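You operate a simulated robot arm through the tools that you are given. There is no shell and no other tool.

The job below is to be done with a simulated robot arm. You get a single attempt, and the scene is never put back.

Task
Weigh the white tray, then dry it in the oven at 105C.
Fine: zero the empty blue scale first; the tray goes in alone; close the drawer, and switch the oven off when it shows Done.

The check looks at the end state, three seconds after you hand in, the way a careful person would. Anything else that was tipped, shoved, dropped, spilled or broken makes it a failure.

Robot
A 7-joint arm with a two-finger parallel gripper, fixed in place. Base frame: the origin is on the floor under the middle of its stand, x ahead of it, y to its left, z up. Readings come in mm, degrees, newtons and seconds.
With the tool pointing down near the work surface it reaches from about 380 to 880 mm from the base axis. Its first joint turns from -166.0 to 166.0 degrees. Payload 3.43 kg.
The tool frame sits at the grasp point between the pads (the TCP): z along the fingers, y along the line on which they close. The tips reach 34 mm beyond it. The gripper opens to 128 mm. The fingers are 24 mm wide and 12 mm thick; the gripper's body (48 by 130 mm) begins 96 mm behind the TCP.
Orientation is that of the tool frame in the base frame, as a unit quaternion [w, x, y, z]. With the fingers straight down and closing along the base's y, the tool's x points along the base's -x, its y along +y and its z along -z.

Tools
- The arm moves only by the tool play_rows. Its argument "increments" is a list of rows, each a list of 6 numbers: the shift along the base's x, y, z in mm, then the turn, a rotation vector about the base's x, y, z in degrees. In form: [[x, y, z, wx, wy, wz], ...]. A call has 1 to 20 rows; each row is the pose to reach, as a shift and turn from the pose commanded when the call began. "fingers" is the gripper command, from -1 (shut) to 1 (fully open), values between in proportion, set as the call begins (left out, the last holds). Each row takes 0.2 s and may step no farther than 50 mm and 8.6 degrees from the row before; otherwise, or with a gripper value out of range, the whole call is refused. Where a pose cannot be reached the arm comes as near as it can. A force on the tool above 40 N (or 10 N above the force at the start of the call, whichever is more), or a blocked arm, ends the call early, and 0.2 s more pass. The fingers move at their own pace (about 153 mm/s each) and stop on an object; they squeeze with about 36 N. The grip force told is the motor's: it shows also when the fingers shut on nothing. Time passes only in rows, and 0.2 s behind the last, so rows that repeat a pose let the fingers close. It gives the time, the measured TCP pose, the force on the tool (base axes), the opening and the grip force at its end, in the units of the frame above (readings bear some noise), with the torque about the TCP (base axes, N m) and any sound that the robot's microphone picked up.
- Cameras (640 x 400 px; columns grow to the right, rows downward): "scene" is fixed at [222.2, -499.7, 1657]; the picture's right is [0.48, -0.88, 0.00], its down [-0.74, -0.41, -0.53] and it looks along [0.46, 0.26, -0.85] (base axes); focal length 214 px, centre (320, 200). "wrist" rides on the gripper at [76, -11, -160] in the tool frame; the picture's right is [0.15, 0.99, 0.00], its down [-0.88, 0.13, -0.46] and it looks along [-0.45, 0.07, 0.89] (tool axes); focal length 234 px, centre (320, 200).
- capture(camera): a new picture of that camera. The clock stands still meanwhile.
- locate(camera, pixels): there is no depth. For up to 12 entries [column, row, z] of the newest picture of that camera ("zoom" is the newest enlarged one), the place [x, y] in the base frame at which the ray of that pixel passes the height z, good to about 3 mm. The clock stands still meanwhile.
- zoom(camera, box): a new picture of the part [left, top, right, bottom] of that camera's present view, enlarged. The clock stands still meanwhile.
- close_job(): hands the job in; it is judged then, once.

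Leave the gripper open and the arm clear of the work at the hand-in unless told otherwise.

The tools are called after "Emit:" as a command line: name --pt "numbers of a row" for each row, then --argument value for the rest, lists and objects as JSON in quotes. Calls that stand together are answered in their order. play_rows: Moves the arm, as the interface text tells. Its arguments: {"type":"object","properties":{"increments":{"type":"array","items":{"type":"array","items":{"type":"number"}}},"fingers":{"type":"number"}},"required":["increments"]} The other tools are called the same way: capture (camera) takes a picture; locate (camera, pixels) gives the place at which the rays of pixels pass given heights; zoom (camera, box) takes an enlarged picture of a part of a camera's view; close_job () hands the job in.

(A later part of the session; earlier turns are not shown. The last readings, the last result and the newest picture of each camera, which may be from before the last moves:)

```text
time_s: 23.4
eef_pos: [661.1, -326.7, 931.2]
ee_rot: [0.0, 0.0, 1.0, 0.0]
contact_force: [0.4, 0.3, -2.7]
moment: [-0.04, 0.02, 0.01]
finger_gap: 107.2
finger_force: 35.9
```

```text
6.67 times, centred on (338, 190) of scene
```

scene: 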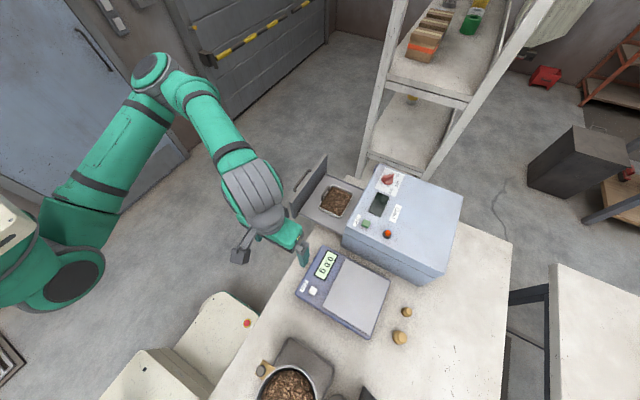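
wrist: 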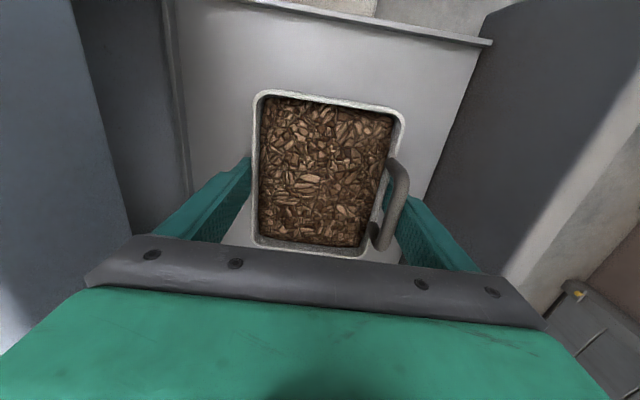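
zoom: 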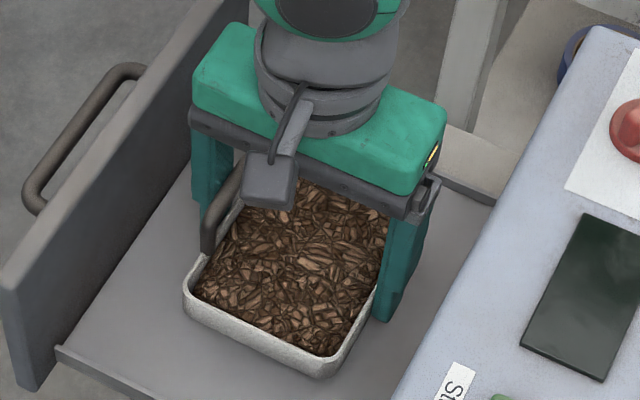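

The tray came up level and steady at about 2.7 N. I'll lift it clear of the drawer and carry it smoothly toward −x, away from the oven.

Emit:
play_rows --pt "0 0 20 0 0 0" --pt "0 0 45 0 0 0" --pt "0 0 70 0 0 0" --pt "-12 0 85 0 0 0" --pt "-36 0 90 0 0 0" --pt "-66 0 90 0 0 0" --pt "-96 0 90 0 0 0" --pt "-126 0 90 0 0 0" --pt "-156 0 90 0 0 0" --pt "-186 0 90 0 0 0" --pt "-216 0 90 0 0 0" --pt "-246 0 90 0 0 0" --pt "-270 0 90 0 0 0" --pt "-285 0 90 0 0 0" --pt "-288 0 90 0 0 0" --fingers -1

Emit:
capture --camera "wrist"

Emit:
capture --camera "scene"

```text
time_s: 26.6
eef_pos: [372.6, -327.6, 1021.5]
ee_rot: [0.0, 0.0, 1.0, 0.0]
contact_force: [0.0, 0.0, -2.2]
moment: [-0.02, -0.01, 0.01]
finger_gap: 106.9
finger_force: 35.5
```

```text
taken
```

wrist: 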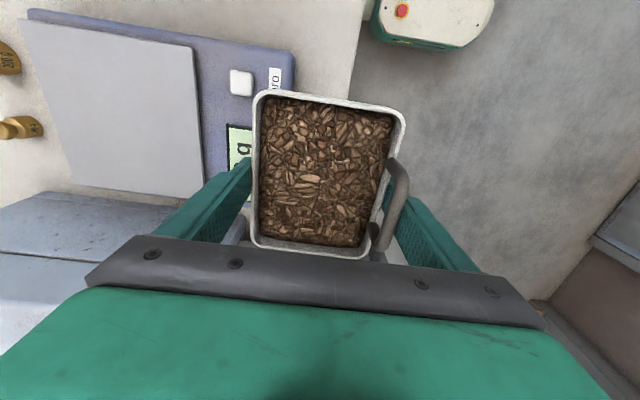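

```text
taken
```

scene: 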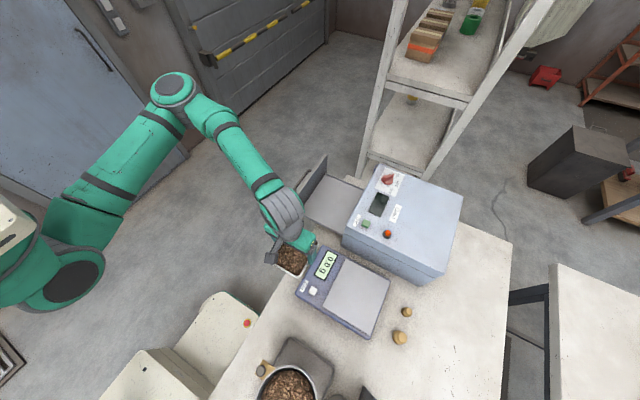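

The tray is steady and the drawer is empty. I'll locate the pan corners in this view to find its centre.

Emit:
locate --camera "wrist" --pixels '[[20, 22, 903], [195, 47, 903], [204, 190, 903], [66, 184, 903]]'

Emit:
locate --camera "scene" --pixels '[[344, 259, 903], [391, 286, 903], [370, 337, 903], [322, 306, 903]]'

Emit:
zoom --camera "scene" --box '[270, 230, 414, 350]'

```text
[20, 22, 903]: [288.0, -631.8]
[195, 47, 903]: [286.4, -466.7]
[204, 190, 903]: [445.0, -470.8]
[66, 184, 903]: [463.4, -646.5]
```

```text
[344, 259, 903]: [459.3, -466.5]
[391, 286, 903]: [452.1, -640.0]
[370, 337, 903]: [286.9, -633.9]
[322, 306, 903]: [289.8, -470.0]
```

```text
3.33 times, centred on (342, 290) of scene
```

zoom: 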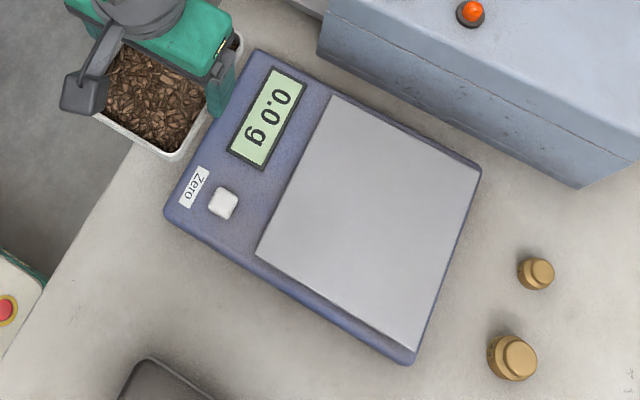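

The pan centre is about (372, −552), and the pan measures 170 × 170 mm. I'll carry the tray over it at the same height.

Emit:
play_rows --pt "0 -12 0 0 0 0" --pt "0 -36 0 0 0 0" --pt "0 -66 0 0 0 0" --pt "0 -96 0 0 0 0" --pt "0 -126 0 0 0 0" --pt "0 -156 0 0 0 0" --pt "0 -186 0 0 0 0" --pt "0 -208 0 0 0 0" --pt "0 -221 0 0 0 0" --pt "0 -223 0 0 0 0" --pt "0 -223 -20 0 0 0" --pt "0 -223 -40 0 0 0" --pt "0 -223 -50 0 0 0" --fingers -1

Emit:
capture --camera "wrist"

Emit:
zoom --camera "scene" --box '[270, 230, 414, 350]'

```text
time_s: 29.4
eef_pos: [373.8, -549.5, 971.2]
ee_rot: [0.0, 0.0, 1.0, 0.0]
contact_force: [0.2, 0.1, -2.1]
moment: [-0.02, -0.01, 0.02]
finger_gap: 106.3
finger_force: 36.0
```

```text
taken
```

wrist: 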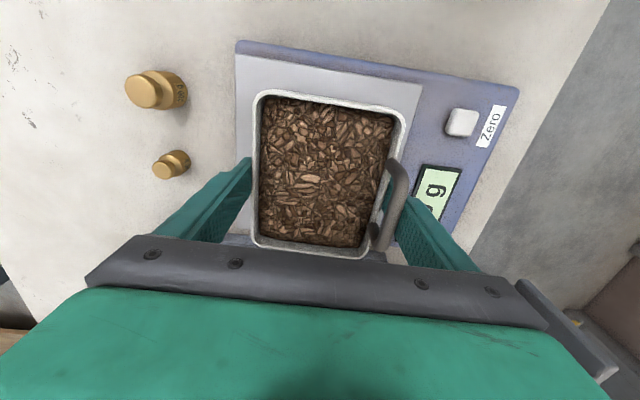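

```text
3.33 times, centred on (342, 290) of scene
```

zoom: 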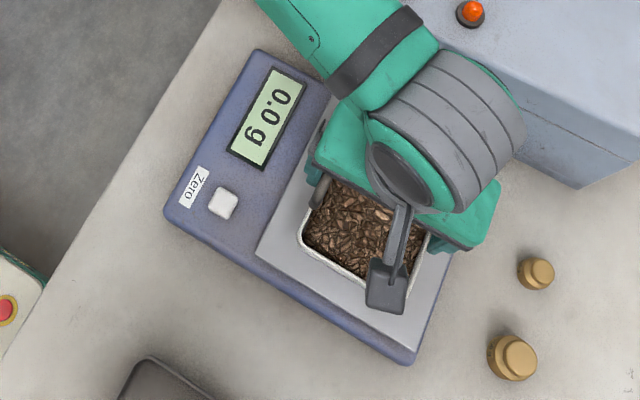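

The tray is over the pan and the display still reads 0.0 g. I'll lower gently until it touches.

Emit:
play_rows --pt "0 0 -10 0 0 0" --pt "0 0 -19 0 0 0" --pt "0 0 -22 0 0 0" --pt "0 0 -24 0 0 0" --fingers -1

Emit:
zoom --camera "scene" --box '[270, 230, 414, 350]'

```text
time_s: 30.4
eef_pos: [373.8, -551.0, 946.1]
ee_rot: [0.0, 0.001, 1.0, 0.0]
contact_force: [0.6, -0.1, -2.5]
moment: [0.01, 0.01, 0.04]
finger_gap: 106.3
finger_force: 36.1
```

```text
3.33 times, centred on (342, 290) of scene
```

zoom: 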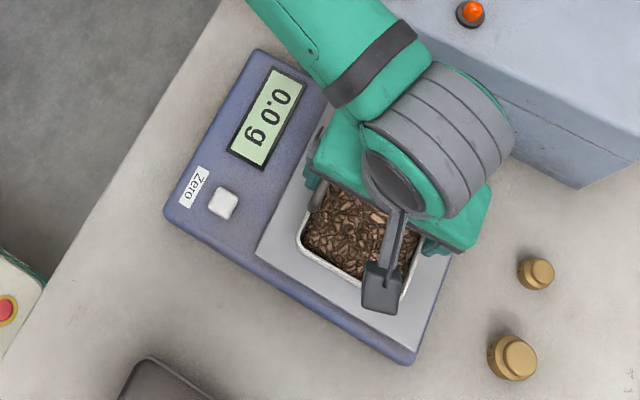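

No contact yet. I'll continue in 1.5 mm steps.

Emit:
play_rows --pt "0 0 -1.5 0 0 0" --pt "0 0 -3 0 0 0" --fingers -1

Emit:
zoom --camera "scene" --box '[300, 240, 348, 270]'

```text
time_s: 31.0
eef_pos: [372.9, -550.9, 944.8]
ee_rot: [0.0, 0.0, 1.0, 0.0]
contact_force: [-0.9, 0.0, -2.9]
moment: [-0.02, 0.0, -0.01]
finger_gap: 106.6
finger_force: 36.1
```

```text
13.33 times, centred on (324, 255) of scene
```

zoom: 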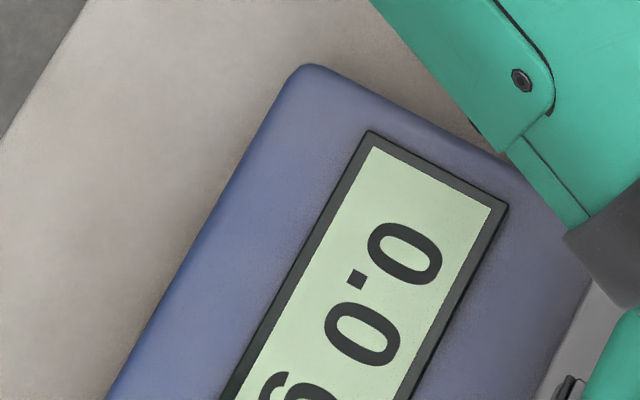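

Emit:
play_rows --pt "0 0 -1.5 0 0 0" --pt "0 0 -3 0 0 0" --fingers -1

Emit:
zoom --camera "scene" --box '[270, 230, 414, 350]'

```text
time_s: 31.6
eef_pos: [372.9, -549.6, 940.9]
ee_rot: [0.0, 0.0, 1.0, 0.001]
contact_force: [1.0, 0.3, -2.2]
moment: [0.0, -0.04, 0.01]
finger_gap: 106.2
finger_force: 35.9
```

```text
3.33 times, centred on (342, 290) of scene
```

zoom: 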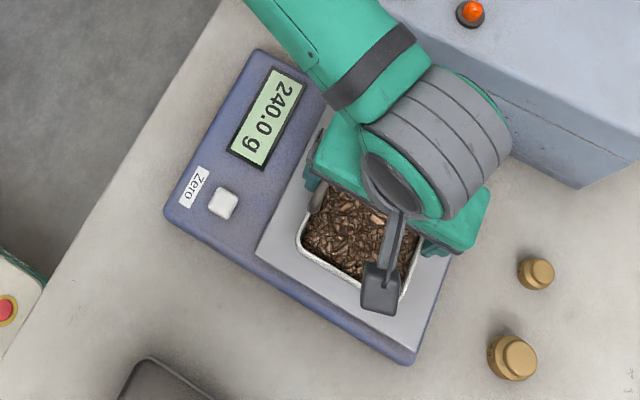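

The scale already reads 240.0 g, so the tray is touching the pan. I'll go down 1 mm to seat it and then open the fingers gently so only the tray rests on the pan.

Emit:
play_rows --pt "0 0 -1 0 0 0" --pt "0 0 -1 0 0 0" --fingers -1

Emit:
play_rows --pt "0 0 0 0 0 0" --pt "0 0 0 0 0 0" --fingers 0.85

Emit:
capture --camera "wrist"

Emit:
zoom --camera "scene" --box '[270, 230, 414, 350]'

```text
time_s: 32.2
eef_pos: [372.2, -550.9, 941.0]
ee_rot: [0.0, 0.0, 1.0, 0.0]
contact_force: [-0.4, 0.2, -3.4]
moment: [-0.03, 0.0, 0.0]
finger_gap: 106.4
finger_force: 36.3
```

```text
time_s: 32.8
eef_pos: [372.5, -550.4, 940.3]
ee_rot: [0.0, 0.0, 1.0, 0.0]
contact_force: [0.0, -0.6, 0.6]
moment: [0.01, 0.03, 0.02]
finger_gap: 118.7
finger_force: 0.0
```

```text
taken
```

wrist: 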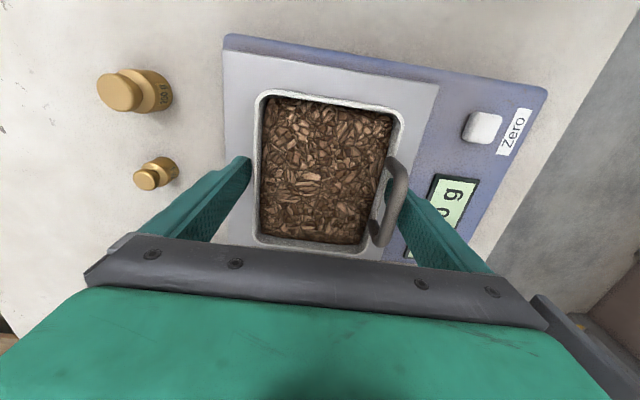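

```text
3.33 times, centred on (342, 290) of scene
```

zoom: 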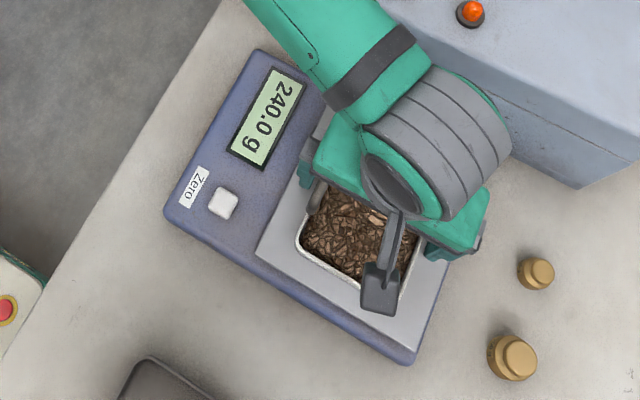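

The scale reads 240.0 g with the fingers open at 118.7 mm and no load on the tool. I'll open fully and hold still a moment so the reading settles with nothing else touching.

Emit:
play_rows --pt "0 0 0 0 0 0" --pt "0 0 0 0 0 0" --pt "0 0 0 0 0 0" --pt "0 0 0 0 0 0" --pt "0 0 0 0 0 0" --pt "0 0 0 0 0 0" --pt "0 0 0 0 0 0" --pt "0 0 0 0 0 0" --pt "0 0 0 0 0 0" --pt "0 0 0 0 0 0" --fingers 1

Emit:
zoom --camera "scene" --box '[270, 230, 414, 350]'

Emit:
zoom --camera "wrist" --box '[200, 80, 456, 240]'

```text
time_s: 35.0
eef_pos: [372.6, -549.3, 940.5]
ee_rot: [0.001, 0.0, 1.0, 0.0]
contact_force: [0.5, -0.1, -0.1]
moment: [0.01, 0.02, -0.01]
finger_gap: 128.0
finger_force: 0.2
```

```text
3.33 times, centred on (342, 290) of scene
```

zoom: 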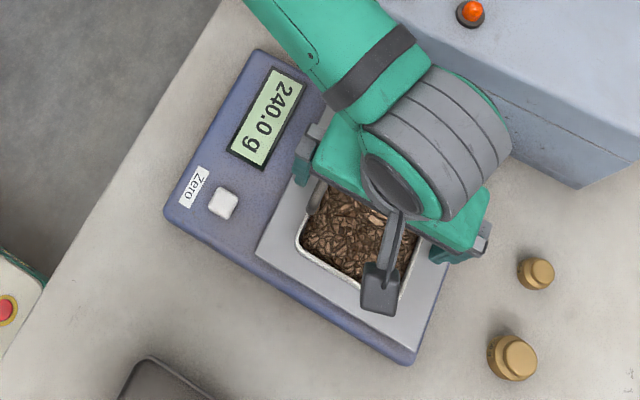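

```text
2.50 times, centred on (328, 160) of wrist
```

zoom: 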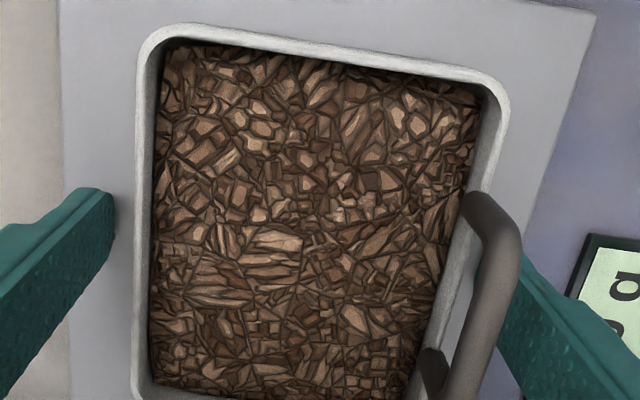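

The reading is stable at 240.0 g, which gives the tray mass. Now I'll grip it again the same way, in two stages.

Emit:
play_rows --pt "0 0 0 0 0 0" --pt "0 0 0 0 0 0" --fingers 0.72

Emit:
play_rows --pt "0 0 0 0 0 0" --pt "0 0 0 0 0 0" --pt "0 0 0 0 0 0" --fingers -1

Emit:
capture --camera "wrist"

```text
time_s: 35.6
eef_pos: [372.8, -549.5, 940.7]
ee_rot: [0.0, 0.001, 1.0, -0.001]
contact_force: [0.3, -0.6, -0.9]
moment: [-0.01, -0.01, -0.01]
finger_gap: 109.9
finger_force: 0.0
```

```text
time_s: 36.4
eef_pos: [372.8, -551.6, 939.5]
ee_rot: [0.0, 0.0, 1.0, -0.001]
contact_force: [-0.4, -0.1, 0.2]
moment: [-0.2, -0.04, -0.01]
finger_gap: 107.1
finger_force: 36.0
```

```text
taken
```

wrist: 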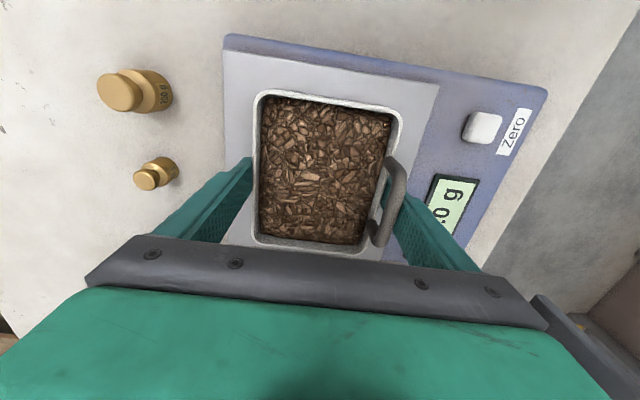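

The grip holds again at 107.1 mm and 36 N. I'll lift and retrace the path toward the drawer.

Emit:
play_rows --pt "0 0 4 0 0 0" --pt "0 0 15 0 0 0" --pt "0 0 40 0 0 0" --pt "0 0 65 0 0 0" --pt "0 4 80 0 0 0" --pt "0 20 81 0 0 0" --pt "0 46 81 0 0 0" --pt "0 76 81 0 0 0" --pt "0 106 81 0 0 0" --pt "0 136 81 0 0 0" --pt "0 166 81 0 0 0" --pt "0 194 81 0 0 0" --pt "0 214 81 0 0 0" --pt "0 222 81 0 0 0" --pt "0 223 81 0 0 0" --fingers -1

Emit:
zoom --camera "scene" --box '[250, 150, 442, 270]'

Emit:
capture --camera "wrist"

```text
time_s: 39.6
eef_pos: [372.9, -326.6, 1021.1]
ee_rot: [0.0, 0.0, 1.0, 0.0]
contact_force: [0.0, -0.4, -2.9]
moment: [-0.04, -0.01, -0.02]
finger_gap: 106.9
finger_force: 36.4
```

```text
3.33 times, centred on (346, 210) of scene
```

zoom: 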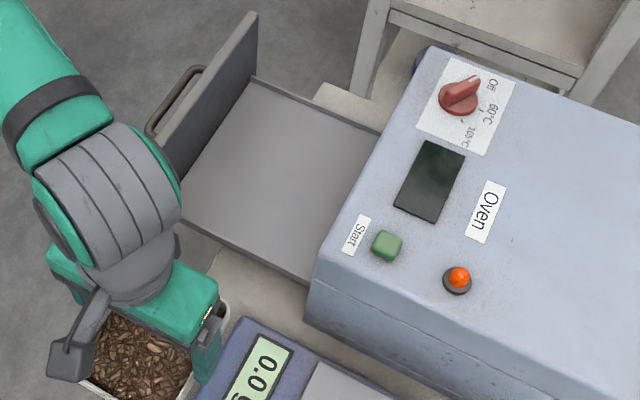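

```text
taken
```

wrist: 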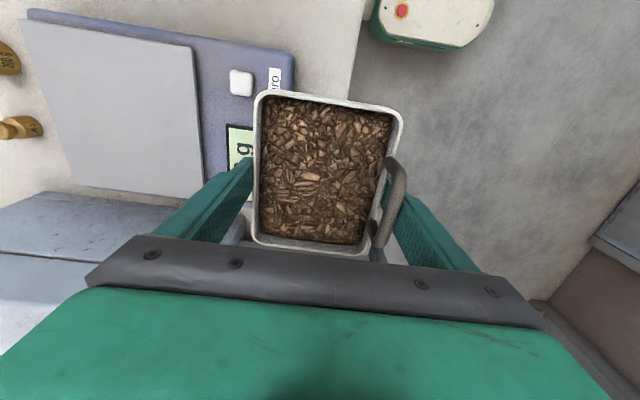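

The drawer is empty and waiting. I'll carry the tray back over its original spot at (660.5, −327).

Emit:
play_rows --pt "12 0 0 0 0 0" --pt "36 0 0 0 0 0" --pt "66 0 0 0 0 0" --pt "96 0 0 0 0 0" --pt "126 0 0 0 0 0" --pt "156 0 0 0 0 0" --pt "186 0 0 0 0 0" --pt "216 0 0 0 0 0" --pt "246 0 0 0 0 0" --pt "272 0 0 0 0 0" --pt "286 0 0 0 0 0" --pt "288 0 0 0 0 0" --pt "288 0 -20 0 0 0" --pt "288 0 -45 0 0 0" --pt "288 0 -70 0 0 0" --pt "288 0 -85 0 0 0" --pt "288 0 -90 0 0 0" --fingers -1

Emit:
zoom --camera "scene" --box '[290, 160, 386, 220]'

Emit:
capture --camera "wrist"

```text
time_s: 43.2
eef_pos: [661.6, -327.9, 931.2]
ee_rot: [0.0, 0.001, 1.0, 0.0]
contact_force: [0.1, -0.1, -1.5]
moment: [0.0, -0.03, -0.04]
finger_gap: 106.8
finger_force: 36.2
```

```text
6.67 times, centred on (338, 190) of scene
```

zoom: 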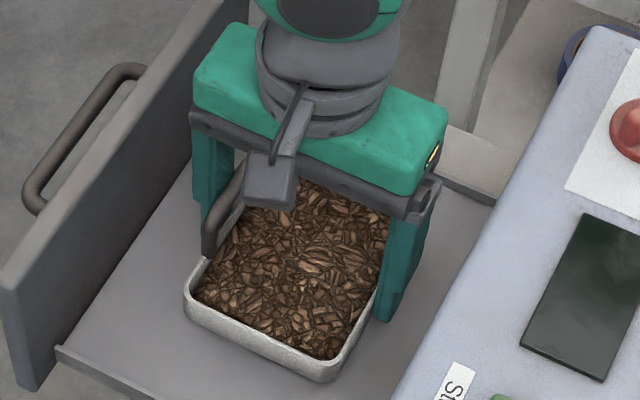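

```text
taken
```

wrist: 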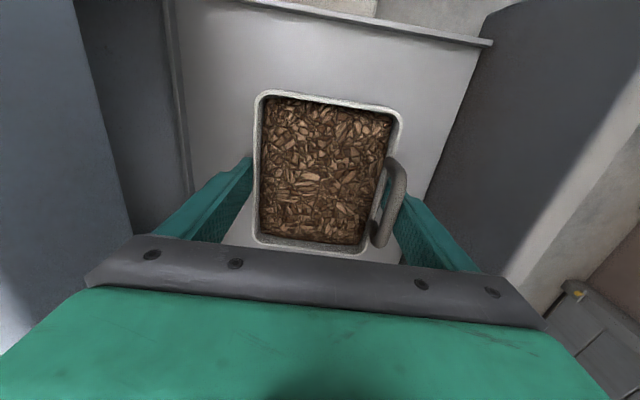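

The tray is level 15 mm above the drawer floor. I'll lower it gently to where I gripped it at z 915.5.

Emit:
play_rows --pt "0 0 -6 0 0 0" --pt "0 0 -10 0 0 0" --pt "0 0 -12.5 0 0 0" --pt "0 0 -14 0 0 0" --pt "0 0 -14 0 0 0" --fingers -1

```text
time_s: 44.4
eef_pos: [660.6, -327.6, 918.2]
ee_rot: [0.001, 0.0, 1.0, 0.0]
contact_force: [-0.9, -1.9, 27.6]
moment: [-1.56, -0.14, -0.22]
finger_gap: 107.3
finger_force: 36.0
```

The tray has landed. The floor pushes back at 27.6 N, so the tray is now about 2 mm lower in the grip than before. I'll ease up 2 mm to unload it before releasing.

Emit:
play_rows --pt "0 0 1 0 0 0" --pt "0 0 2 0 0 0" --pt "0 0 2 0 0 0" --fingers -1

```text
time_s: 45.2
eef_pos: [660.6, -327.3, 918.1]
ee_rot: [0.0, 0.0, 1.0, 0.0]
contact_force: [4.2, -2.9, 10.9]
moment: [-0.86, -0.83, 0.07]
finger_gap: 107.2
finger_force: 36.4
```

Emit:
play_rows --pt "0 0 0.7 0 0 0" --pt "0 0 1 0 0 0" --fingers -1

Emit:
capture --camera "wrist"

Emit:
zoom --camera "scene" --box '[290, 160, 386, 220]'

```text
time_s: 45.8
eef_pos: [660.7, -326.2, 918.6]
ee_rot: [-0.002, 0.0, 1.0, 0.001]
contact_force: [-0.6, -0.6, -1.8]
moment: [-0.08, -0.05, 0.0]
finger_gap: 107.0
finger_force: 36.3
```

```text
taken
```

wrist: 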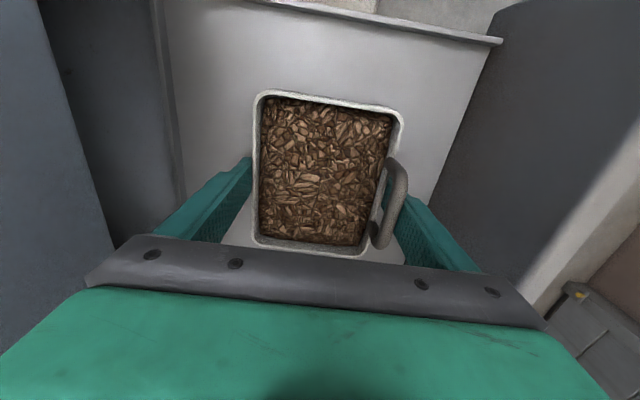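

```text
6.67 times, centred on (338, 190) of scene
```

zoom: 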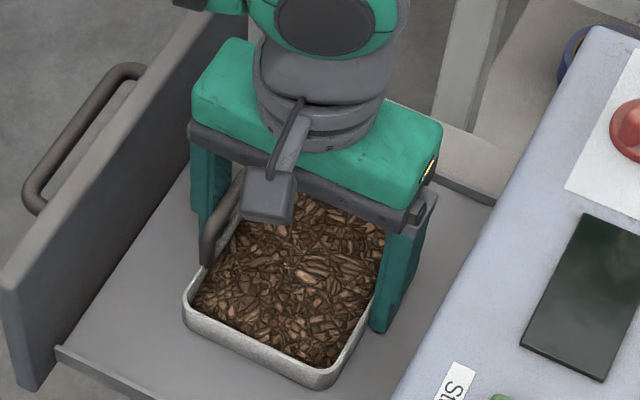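

The load is down to about −1.8 N, so the tray is just at the floor. I'll open the fingers gently.

Emit:
play_rows --pt "0 0 0 0 0 0" --pt "0 0 0 0 0 0" --fingers 0.85

Emit:
play_rows --pt "0 0 0 0 0 0" --pt "0 0 0 0 0 0" --fingers 1

Emit:
zoom --camera "wrist" --box '[200, 80, 456, 240]'

Emit:
zoom --camera "scene" --box '[290, 160, 386, 220]'

```text
time_s: 46.4
eef_pos: [660.6, -327.2, 919.6]
ee_rot: [-0.001, 0.001, 1.0, 0.0]
contact_force: [-0.3, 0.6, 0.0]
moment: [0.01, -0.02, -0.03]
finger_gap: 118.6
finger_force: 0.0
```

```text
time_s: 47.0
eef_pos: [660.7, -327.6, 920.0]
ee_rot: [0.0, 0.0, 1.0, 0.0]
contact_force: [0.6, 0.3, -0.6]
moment: [0.02, 0.01, 0.01]
finger_gap: 127.9
finger_force: 0.0
```

```text
2.50 times, centred on (328, 160) of wrist
```

zoom: 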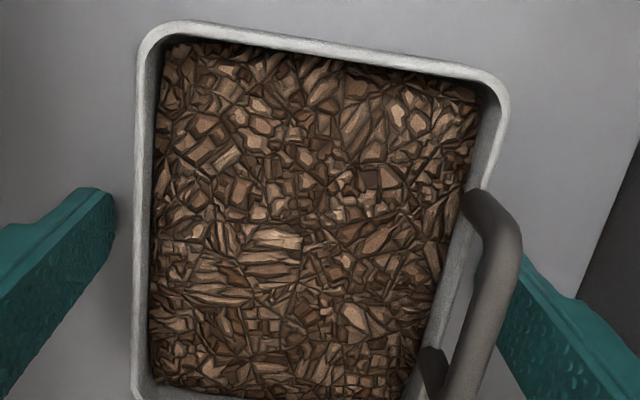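

```text
6.67 times, centred on (338, 190) of scene
```

zoom: 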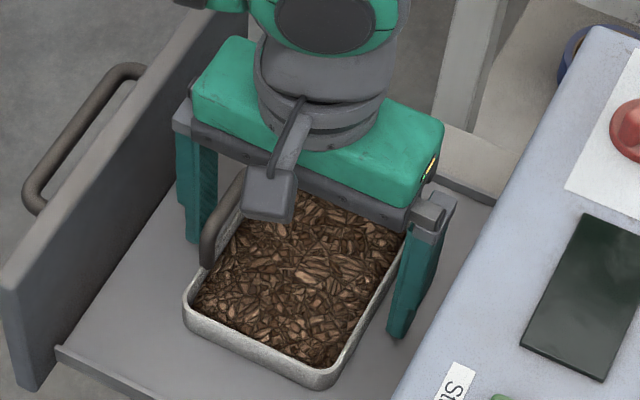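

The tray is free and sitting flat where it started. I'll raise the gripper straight up, then move out beyond the drawer front to look at the panel and its handle.

Emit:
play_rows --pt "0 0 15 0 0 0" --pt "0 0 45 0 0 0" --pt "0 0 90 0 0 0" --pt "0 0 135 0 0 0" --pt "0 0 180 0 0 0" --pt "0 40 195 0 0 0" --pt "0 85 200 0 0 0" --pt "0 130 200 0 0 0" --pt "-20 175 200 0 0 0" --pt "-40 190 200 0 0 0" --fingers 1

Emit:
capture --camera "wrist"

Emit:
capture --camera "scene"

```text
time_s: 49.2
eef_pos: [620.4, -136.3, 1119.9]
ee_rot: [0.0, 0.0, 1.0, 0.0]
contact_force: [0.0, -0.1, -0.7]
moment: [0.09, -0.02, -0.05]
finger_gap: 127.9
finger_force: 0.1
```

```text
taken
```

wrist: 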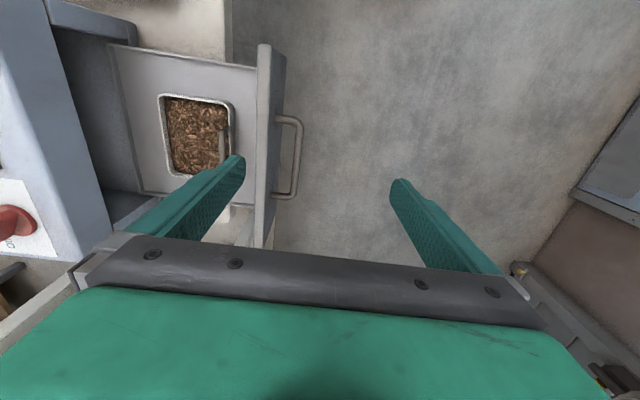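

```text
taken
```

scene: 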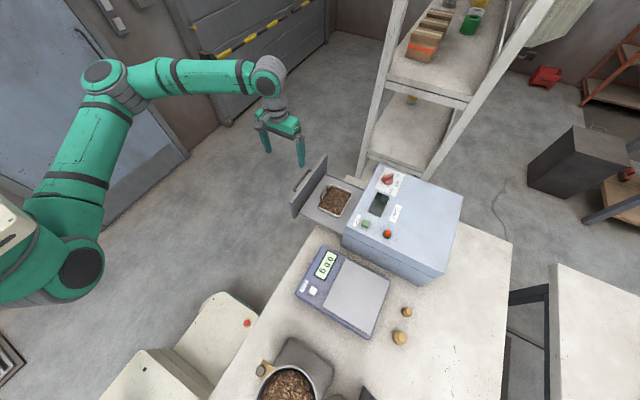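

I'll triangulate the drawer handle, with its bar centre at wrist (297,157) and scene (302,181), and the panel's top outer edge.

Emit:
locate --camera "wrist" --pixels '[[297, 157, 900], [297, 157, 930], [297, 157, 960], [300, 120, 930], [293, 198, 930], [272, 46, 1000], [286, 55, 1000], [269, 245, 1000], [255, 245, 1000]]'

Emit:
locate --camera "scene" --pixels '[[302.2, 180.8, 900], [302.2, 180.8, 930], [302.2, 180.8, 960], [302.2, 180.8, 990]]'

Emit:
zoom --camera "scene" --box '[280, 145, 376, 225]'

Emit:
zoom --camera "wrist" --box '[220, 30, 348, 110]'

```text
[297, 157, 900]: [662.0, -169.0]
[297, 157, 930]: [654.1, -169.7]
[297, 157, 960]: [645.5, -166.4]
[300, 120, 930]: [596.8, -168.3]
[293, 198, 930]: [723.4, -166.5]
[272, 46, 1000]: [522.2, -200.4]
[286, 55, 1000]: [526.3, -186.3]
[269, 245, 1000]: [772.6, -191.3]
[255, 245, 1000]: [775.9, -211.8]
```

```text
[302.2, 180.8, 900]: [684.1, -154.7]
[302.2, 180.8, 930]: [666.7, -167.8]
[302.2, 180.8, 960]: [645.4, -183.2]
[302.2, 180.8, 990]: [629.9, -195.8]
```

```text
5.00 times, centred on (328, 185) of scene
```

zoom: 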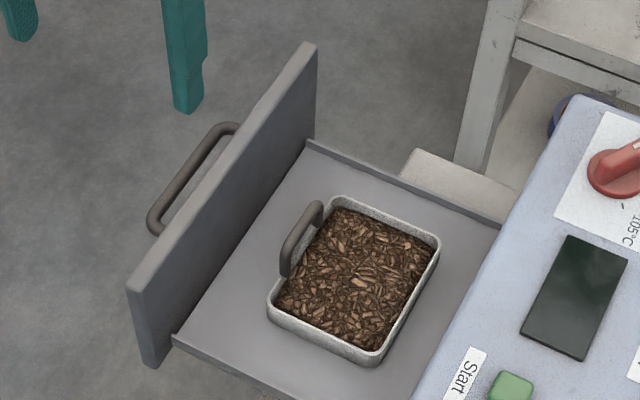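

```text
5.00 times, centred on (284, 70) of wrist
```

zoom: 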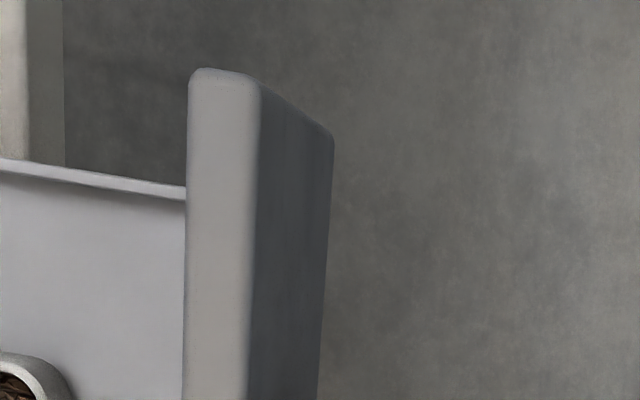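

The handle bar is at y≈−168, z≈930, and the panel's outer face is at y≈−200 with its top at z≈1000. I'll close the fingers and come down at (655, −140) with the tips at z≈951, above the handle bar, so I can push on the panel itself.

Emit:
play_rows --pt "18 -2 0 0 0 0" --pt "34.5 -3 0 0 0 0" --pt "34.5 -3 -45 0 0 0" --pt "34.5 -3 -90 0 0 0" --pt "34.5 -3 -120 0 0 0" --pt "34.5 -3 -134 0 0 0" --fingers -1

Emit:
capture --camera "wrist"

Emit:
zoom --camera "scene" --box '[240, 120, 400, 220]'

```text
time_s: 50.6
eef_pos: [654.6, -141.1, 984.6]
ee_rot: [-0.001, 0.0, 1.0, 0.0]
contact_force: [0.1, 0.1, -0.1]
moment: [-0.06, -0.04, -0.01]
finger_gap: 0.0
finger_force: 32.6
```

```text
taken
```

wrist: 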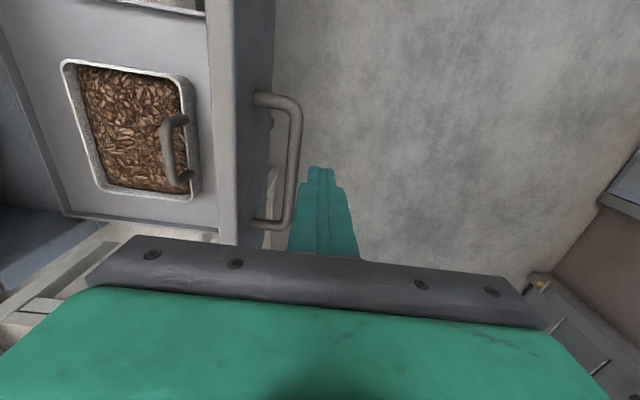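

```text
4.00 times, centred on (320, 170) of scene
```

zoom: 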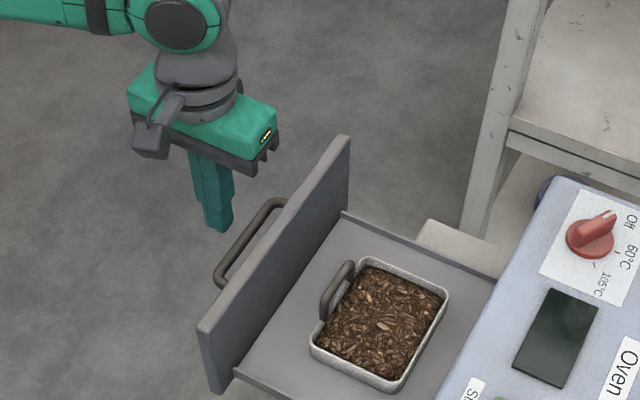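

The tips are just outside the handle bar. I'll move slowly toward −y until I make contact, watching the force.

Emit:
play_rows --pt "0 -12 0 0 0 0" --pt "0 -24 0 0 0 0" --pt "0 -34 0 0 0 0" --pt "0 -44 0 0 0 0" --fingers -1

Emit:
zoom --camera "wrist" --box '[160, 60, 416, 220]'

```text
time_s: 51.6
eef_pos: [655.7, -185.2, 986.1]
ee_rot: [-0.001, 0.0, 1.0, -0.001]
contact_force: [0.6, -0.7, -0.6]
moment: [-0.01, 0.02, -0.01]
finger_gap: 0.1
finger_force: 33.1
```

```text
2.50 times, centred on (288, 140) of wrist
```

zoom: 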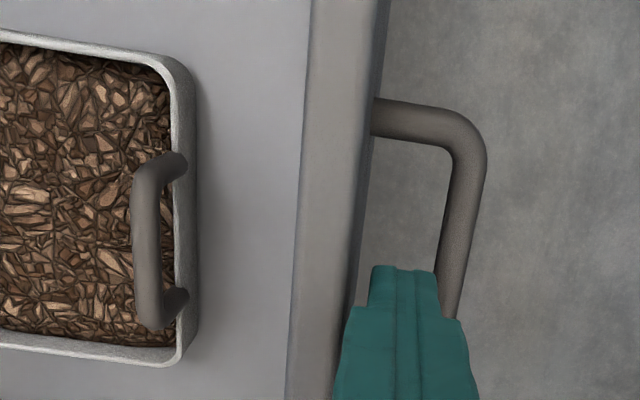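

The finger is now inside the handle loop's plane, just off the panel face. I'll push slowly.

Emit:
play_rows --pt "0 -8 0 0 0 0" --pt "0 -16 0 0 0 0" --pt "0 -26 0 0 0 0" --pt "0 -38 0 0 0 0" --pt "0 -50 0 0 0 0" --fingers -1

Emit:
capture --camera "wrist"

Emit:
zoom --camera "scene" --box '[270, 130, 430, 230]'

```text
time_s: 52.8
eef_pos: [654.9, -234.8, 985.6]
ee_rot: [0.0, 0.0, 1.0, 0.0]
contact_force: [-0.3, -0.1, -0.8]
moment: [-0.03, -0.02, 0.02]
finger_gap: 0.2
finger_force: 33.1
```

```text
taken
```

wrist: 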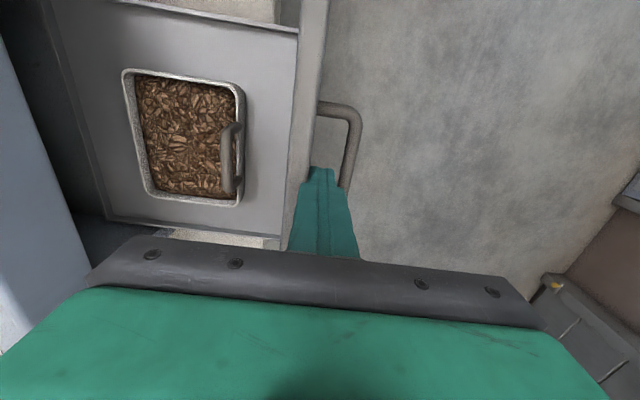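

```text
4.00 times, centred on (350, 180) of scene
```

zoom: 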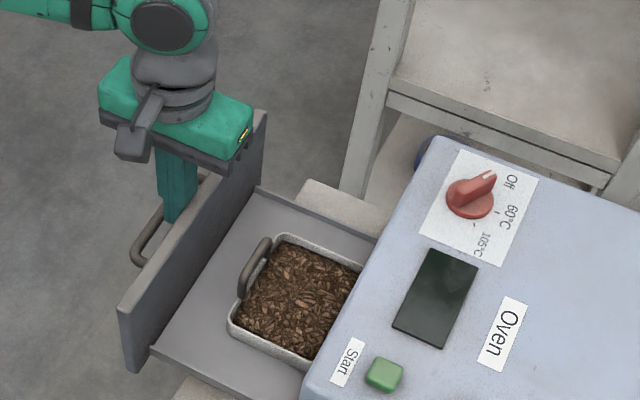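

The drawer slides easily and the tray rides along steadily. I'll keep pushing at an even pace.

Emit:
play_rows --pt "0 -8 0 0 0 0" --pt "0 -18 0 0 0 0" --pt "0 -30 0 0 0 0" --pt "0 -42 0 0 0 0" --pt "0 -54 0 0 0 0" --pt "0 -66 0 0 0 0" --pt "0 -78 0 0 0 0" --pt "0 -90 0 0 0 0" --pt "0 -102 0 0 0 0" --pt "0 -112 0 0 0 0" --pt "0 -120 0 0 0 0" --fingers -1

Emit:
capture --camera "wrist"

Emit:
zoom --camera "scene" --box '[270, 130, 430, 230]'

```text
time_s: 55.2
eef_pos: [656.1, -354.3, 985.7]
ee_rot: [0.0, 0.0, 1.0, 0.0]
contact_force: [0.5, -0.4, -0.2]
moment: [0.04, -0.01, -0.06]
finger_gap: 0.0
finger_force: 33.1
```

```text
taken
```

wrist: 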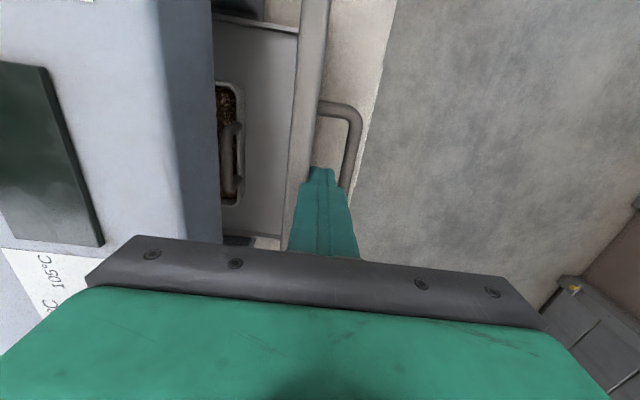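

```text
4.00 times, centred on (350, 180) of scene
```

zoom: 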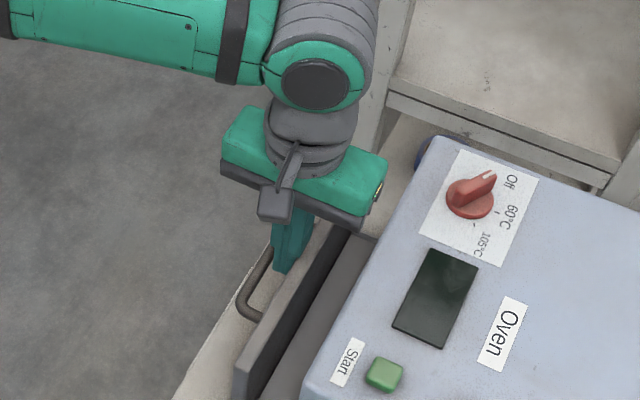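

About 45 mm remain. I'll push the last part slowly, watching for the stop.

Emit:
play_rows --pt "0 -8 0 0 0 0" --pt "0 -16 0 0 0 0" --pt "0 -24 0 0 0 0" --pt "0 -30 0 0 0 0" --pt "0 -35 0 0 0 0" --pt "0 -39 0 0 0 0" --fingers -1

Emit:
zoom --camera "scene" --box '[300, 140, 428, 240]'

Emit:
capture --camera "wrist"

```text
time_s: 56.6
eef_pos: [654.6, -393.9, 987.1]
ee_rot: [0.0, -0.001, 1.0, 0.0]
contact_force: [-0.3, -0.1, 1.5]
moment: [-0.02, -0.02, -0.01]
finger_gap: 0.0
finger_force: 33.5
```

```text
4.00 times, centred on (364, 190) of scene
```

zoom: 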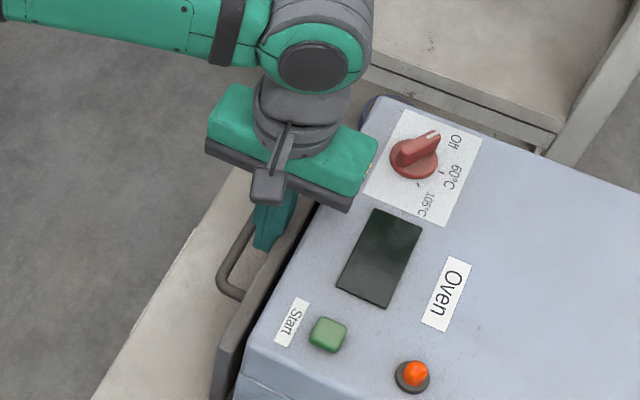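

```text
taken
```

wrist: 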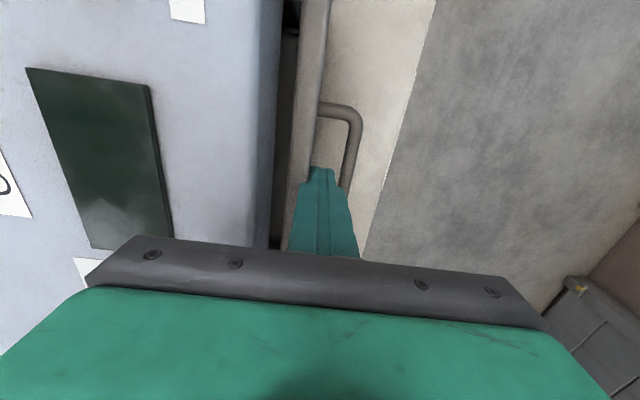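

A gap of roughly 10 mm is still visible between the panel and the oven front. I'll push in 3 mm steps until it seats.

Emit:
play_rows --pt "0 -3 0 0 0 0" --pt "0 -6 0 0 0 0" --pt "0 -9 0 0 0 0" --pt "0 -12 0 0 0 0" --fingers -1

Emit:
capture --camera "wrist"

```text
time_s: 57.6
eef_pos: [657.1, -402.6, 985.9]
ee_rot: [-0.001, -0.001, 1.0, 0.003]
contact_force: [-8.8, 26.4, 4.8]
moment: [-0.15, -0.01, -0.35]
finger_gap: 0.1
finger_force: 33.4
```

```text
taken
```

wrist: 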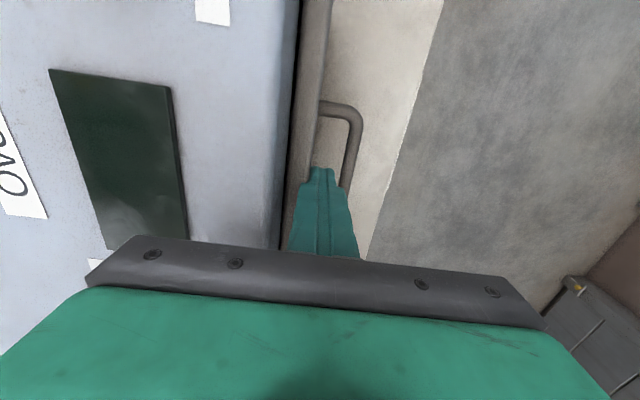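

There's 26 N of resistance and the panel is flush, so the drawer is closed. I'll back straight off in +y without catching the handle (the tips are above it), then rise.

Emit:
play_rows --pt "0 6 0 0 0 0" --pt "0 14 5 0 0 0" --pt "0 22 25 0 0 0" --pt "0 40 65 0 0 0" --pt "0 60 110 0 0 0" --pt "0 80 155 0 0 0" --pt "0 90 190 0 0 0" --fingers -1

Emit:
capture --camera "wrist"

Emit:
capture --camera "scene"

Emit:
zoom --camera "scene" --box '[320, 150, 464, 240]'

```text
time_s: 59.2
eef_pos: [656.8, -314.3, 1175.0]
ee_rot: [0.0, 0.001, 1.0, 0.0]
contact_force: [-0.2, 0.3, -0.4]
moment: [0.02, 0.03, 0.0]
finger_gap: 0.1
finger_force: 33.2
```

```text
taken
```

wrist: 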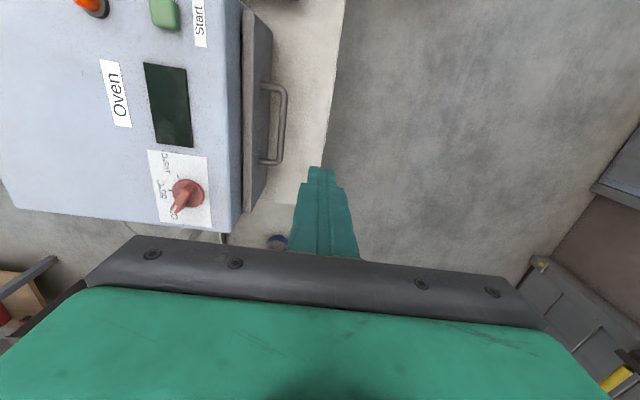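

```text
taken
```

scene: 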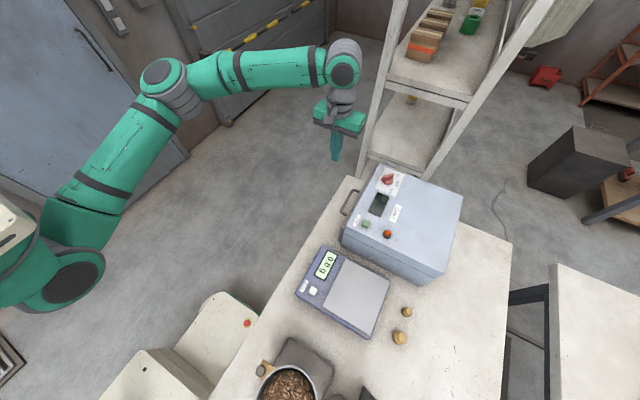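

```text
4.44 times, centred on (392, 195) of scene
```

zoom: 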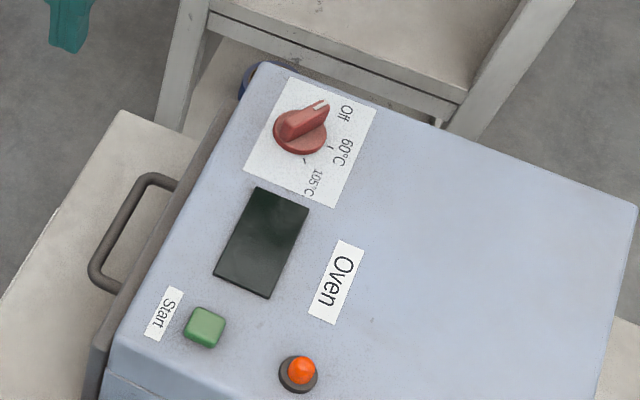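

The drawer is closed. Next is the dial: I'll triangulate the knob (wrist (187,195), scene (387,179)), the Start button and the tick marks, and zoom in.

Emit:
locate --camera "wrist" --pixels '[[187, 195, 1045], [187, 195, 1060], [187, 195, 1075], [187, 195, 1090], [164, 14, 1045], [164, 14, 1055]]'

Emit:
locate --camera "scene" --pixels '[[388, 179.5, 1045], [388, 179.5, 1060], [388, 179.5, 1075], [388, 179.5, 1090], [366, 223, 1045], [366, 223, 1055]]'

Emit:
zoom --camera "wrist" --box '[140, 145, 236, 235]'

```text
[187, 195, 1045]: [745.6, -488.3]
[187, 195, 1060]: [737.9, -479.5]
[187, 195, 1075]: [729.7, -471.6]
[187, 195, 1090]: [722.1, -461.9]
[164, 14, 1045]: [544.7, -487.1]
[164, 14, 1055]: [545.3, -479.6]
```

```text
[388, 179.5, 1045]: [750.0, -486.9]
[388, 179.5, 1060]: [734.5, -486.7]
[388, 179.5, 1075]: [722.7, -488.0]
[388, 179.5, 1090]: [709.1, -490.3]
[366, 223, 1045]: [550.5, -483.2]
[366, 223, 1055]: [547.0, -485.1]
```

```text
4.44 times, centred on (188, 190) of wrist
```

zoom: 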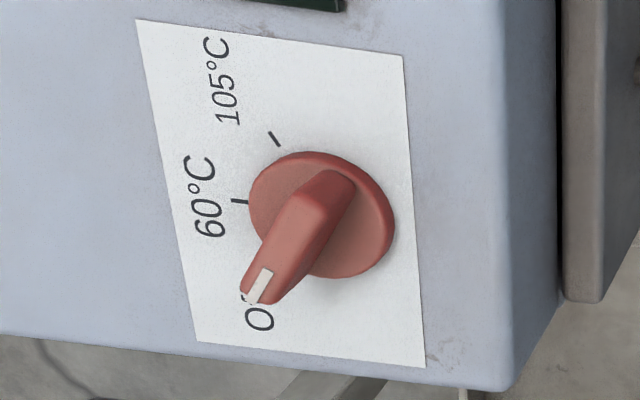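

The knob's base is near (745, −487), on the oven top at z≈1043. I'll move the open gripper above it for a close look.

Emit:
play_rows --pt "5 -30 15 0 0 0" --pt "10 -70 30 0 0 0" --pt "15 -110 35 0 0 0" --pt "20 -145 35 0 0 0" --pt "25 -171 35 0 0 0" --pt "25 -171 35 0 0 0" --fingers 1

Emit:
capture --camera "wrist"

Emit:
zoom --camera "wrist" --box '[250, 90, 394, 190]'

```text
time_s: 60.6
eef_pos: [679.3, -484.8, 1211.9]
ee_rot: [0.0, 0.0, 1.0, -0.001]
contact_force: [-0.3, -0.3, 0.3]
moment: [-0.01, -0.01, 0.0]
finger_gap: 128.0
finger_force: 0.1
```

```text
taken
```

wrist: 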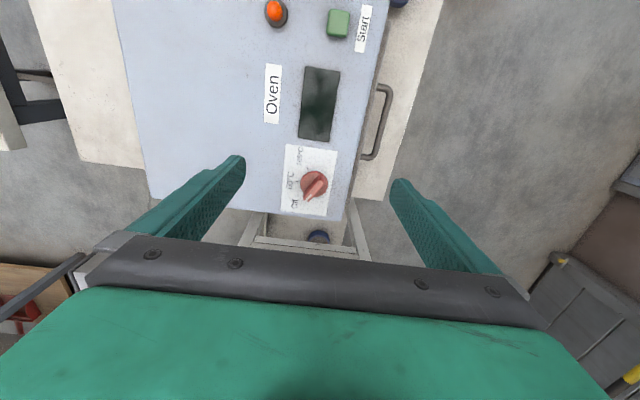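

```text
4.00 times, centred on (322, 140) of wrist
```

zoom: 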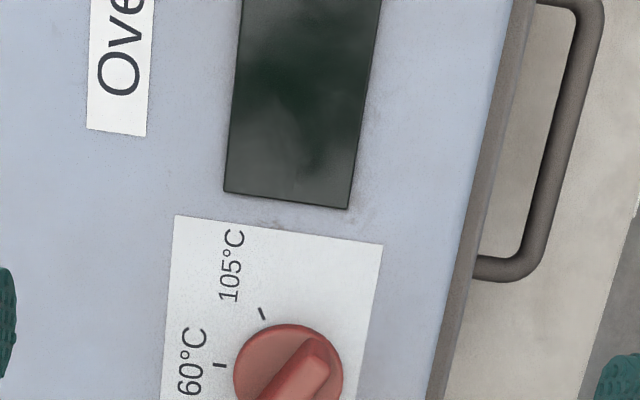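

Emit:
zoom --camera "wrist" --box '[270, 145, 350, 225]'

Emit:
locate --camera "wrist" --pixels '[[315, 186, 1050], [315, 186, 1065], [308, 197, 1070], [321, 176, 1070], [305, 144, 1043], [362, 30, 1043]]'

```text
5.00 times, centred on (310, 185) of wrist
```

zoom: 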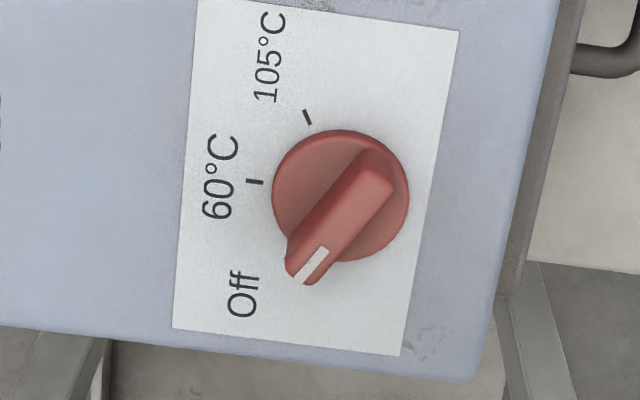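

```text
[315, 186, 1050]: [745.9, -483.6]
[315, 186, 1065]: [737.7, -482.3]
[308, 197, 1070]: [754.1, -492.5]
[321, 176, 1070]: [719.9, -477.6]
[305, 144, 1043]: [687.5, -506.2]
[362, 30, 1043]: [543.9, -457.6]
```

I'll get the base-frame positions of the 60 tick (297,181.4), the 105 tick (307.4,168.4), the knob disc and the pointer ends.

Emit:
locate --camera "wrist" --pixels '[[297, 181.4, 1043], [307.4, 168.4, 1043], [314, 184, 1050], [300.6, 183.5, 1048], [327.6, 184, 1048], [314, 171.2, 1048], [313, 197.5, 1048], [322, 179, 1072], [308.5, 198.5, 1072], [323.5, 176, 1072], [305.5, 200, 1072]]'

Emit:
zoom --camera "scene" --box '[364, 160, 412, 200]'

Emit:
locate --camera "scene" --pixels '[[394.3, 183.1, 1043], [388.6, 186.3, 1043], [387.5, 179.7, 1050], [383.5, 180.5, 1070], [392.5, 173.5, 1070]]'

```text
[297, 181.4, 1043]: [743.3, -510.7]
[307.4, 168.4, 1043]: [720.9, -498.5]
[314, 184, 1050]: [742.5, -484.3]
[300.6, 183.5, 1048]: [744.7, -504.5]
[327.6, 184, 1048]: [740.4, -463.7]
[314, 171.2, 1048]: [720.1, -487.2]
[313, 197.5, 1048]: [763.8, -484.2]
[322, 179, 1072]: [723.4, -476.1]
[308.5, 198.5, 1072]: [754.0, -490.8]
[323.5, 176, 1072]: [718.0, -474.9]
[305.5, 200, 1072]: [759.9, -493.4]
```

```text
10.00 times, centred on (388, 180) of scene
```

zoom: 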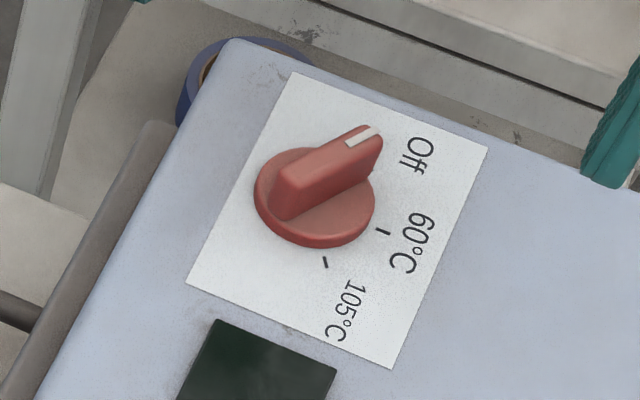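

```text
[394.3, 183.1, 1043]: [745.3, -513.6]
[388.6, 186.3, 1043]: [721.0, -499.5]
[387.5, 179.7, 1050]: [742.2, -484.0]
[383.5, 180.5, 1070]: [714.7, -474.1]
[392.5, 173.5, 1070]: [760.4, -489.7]
```

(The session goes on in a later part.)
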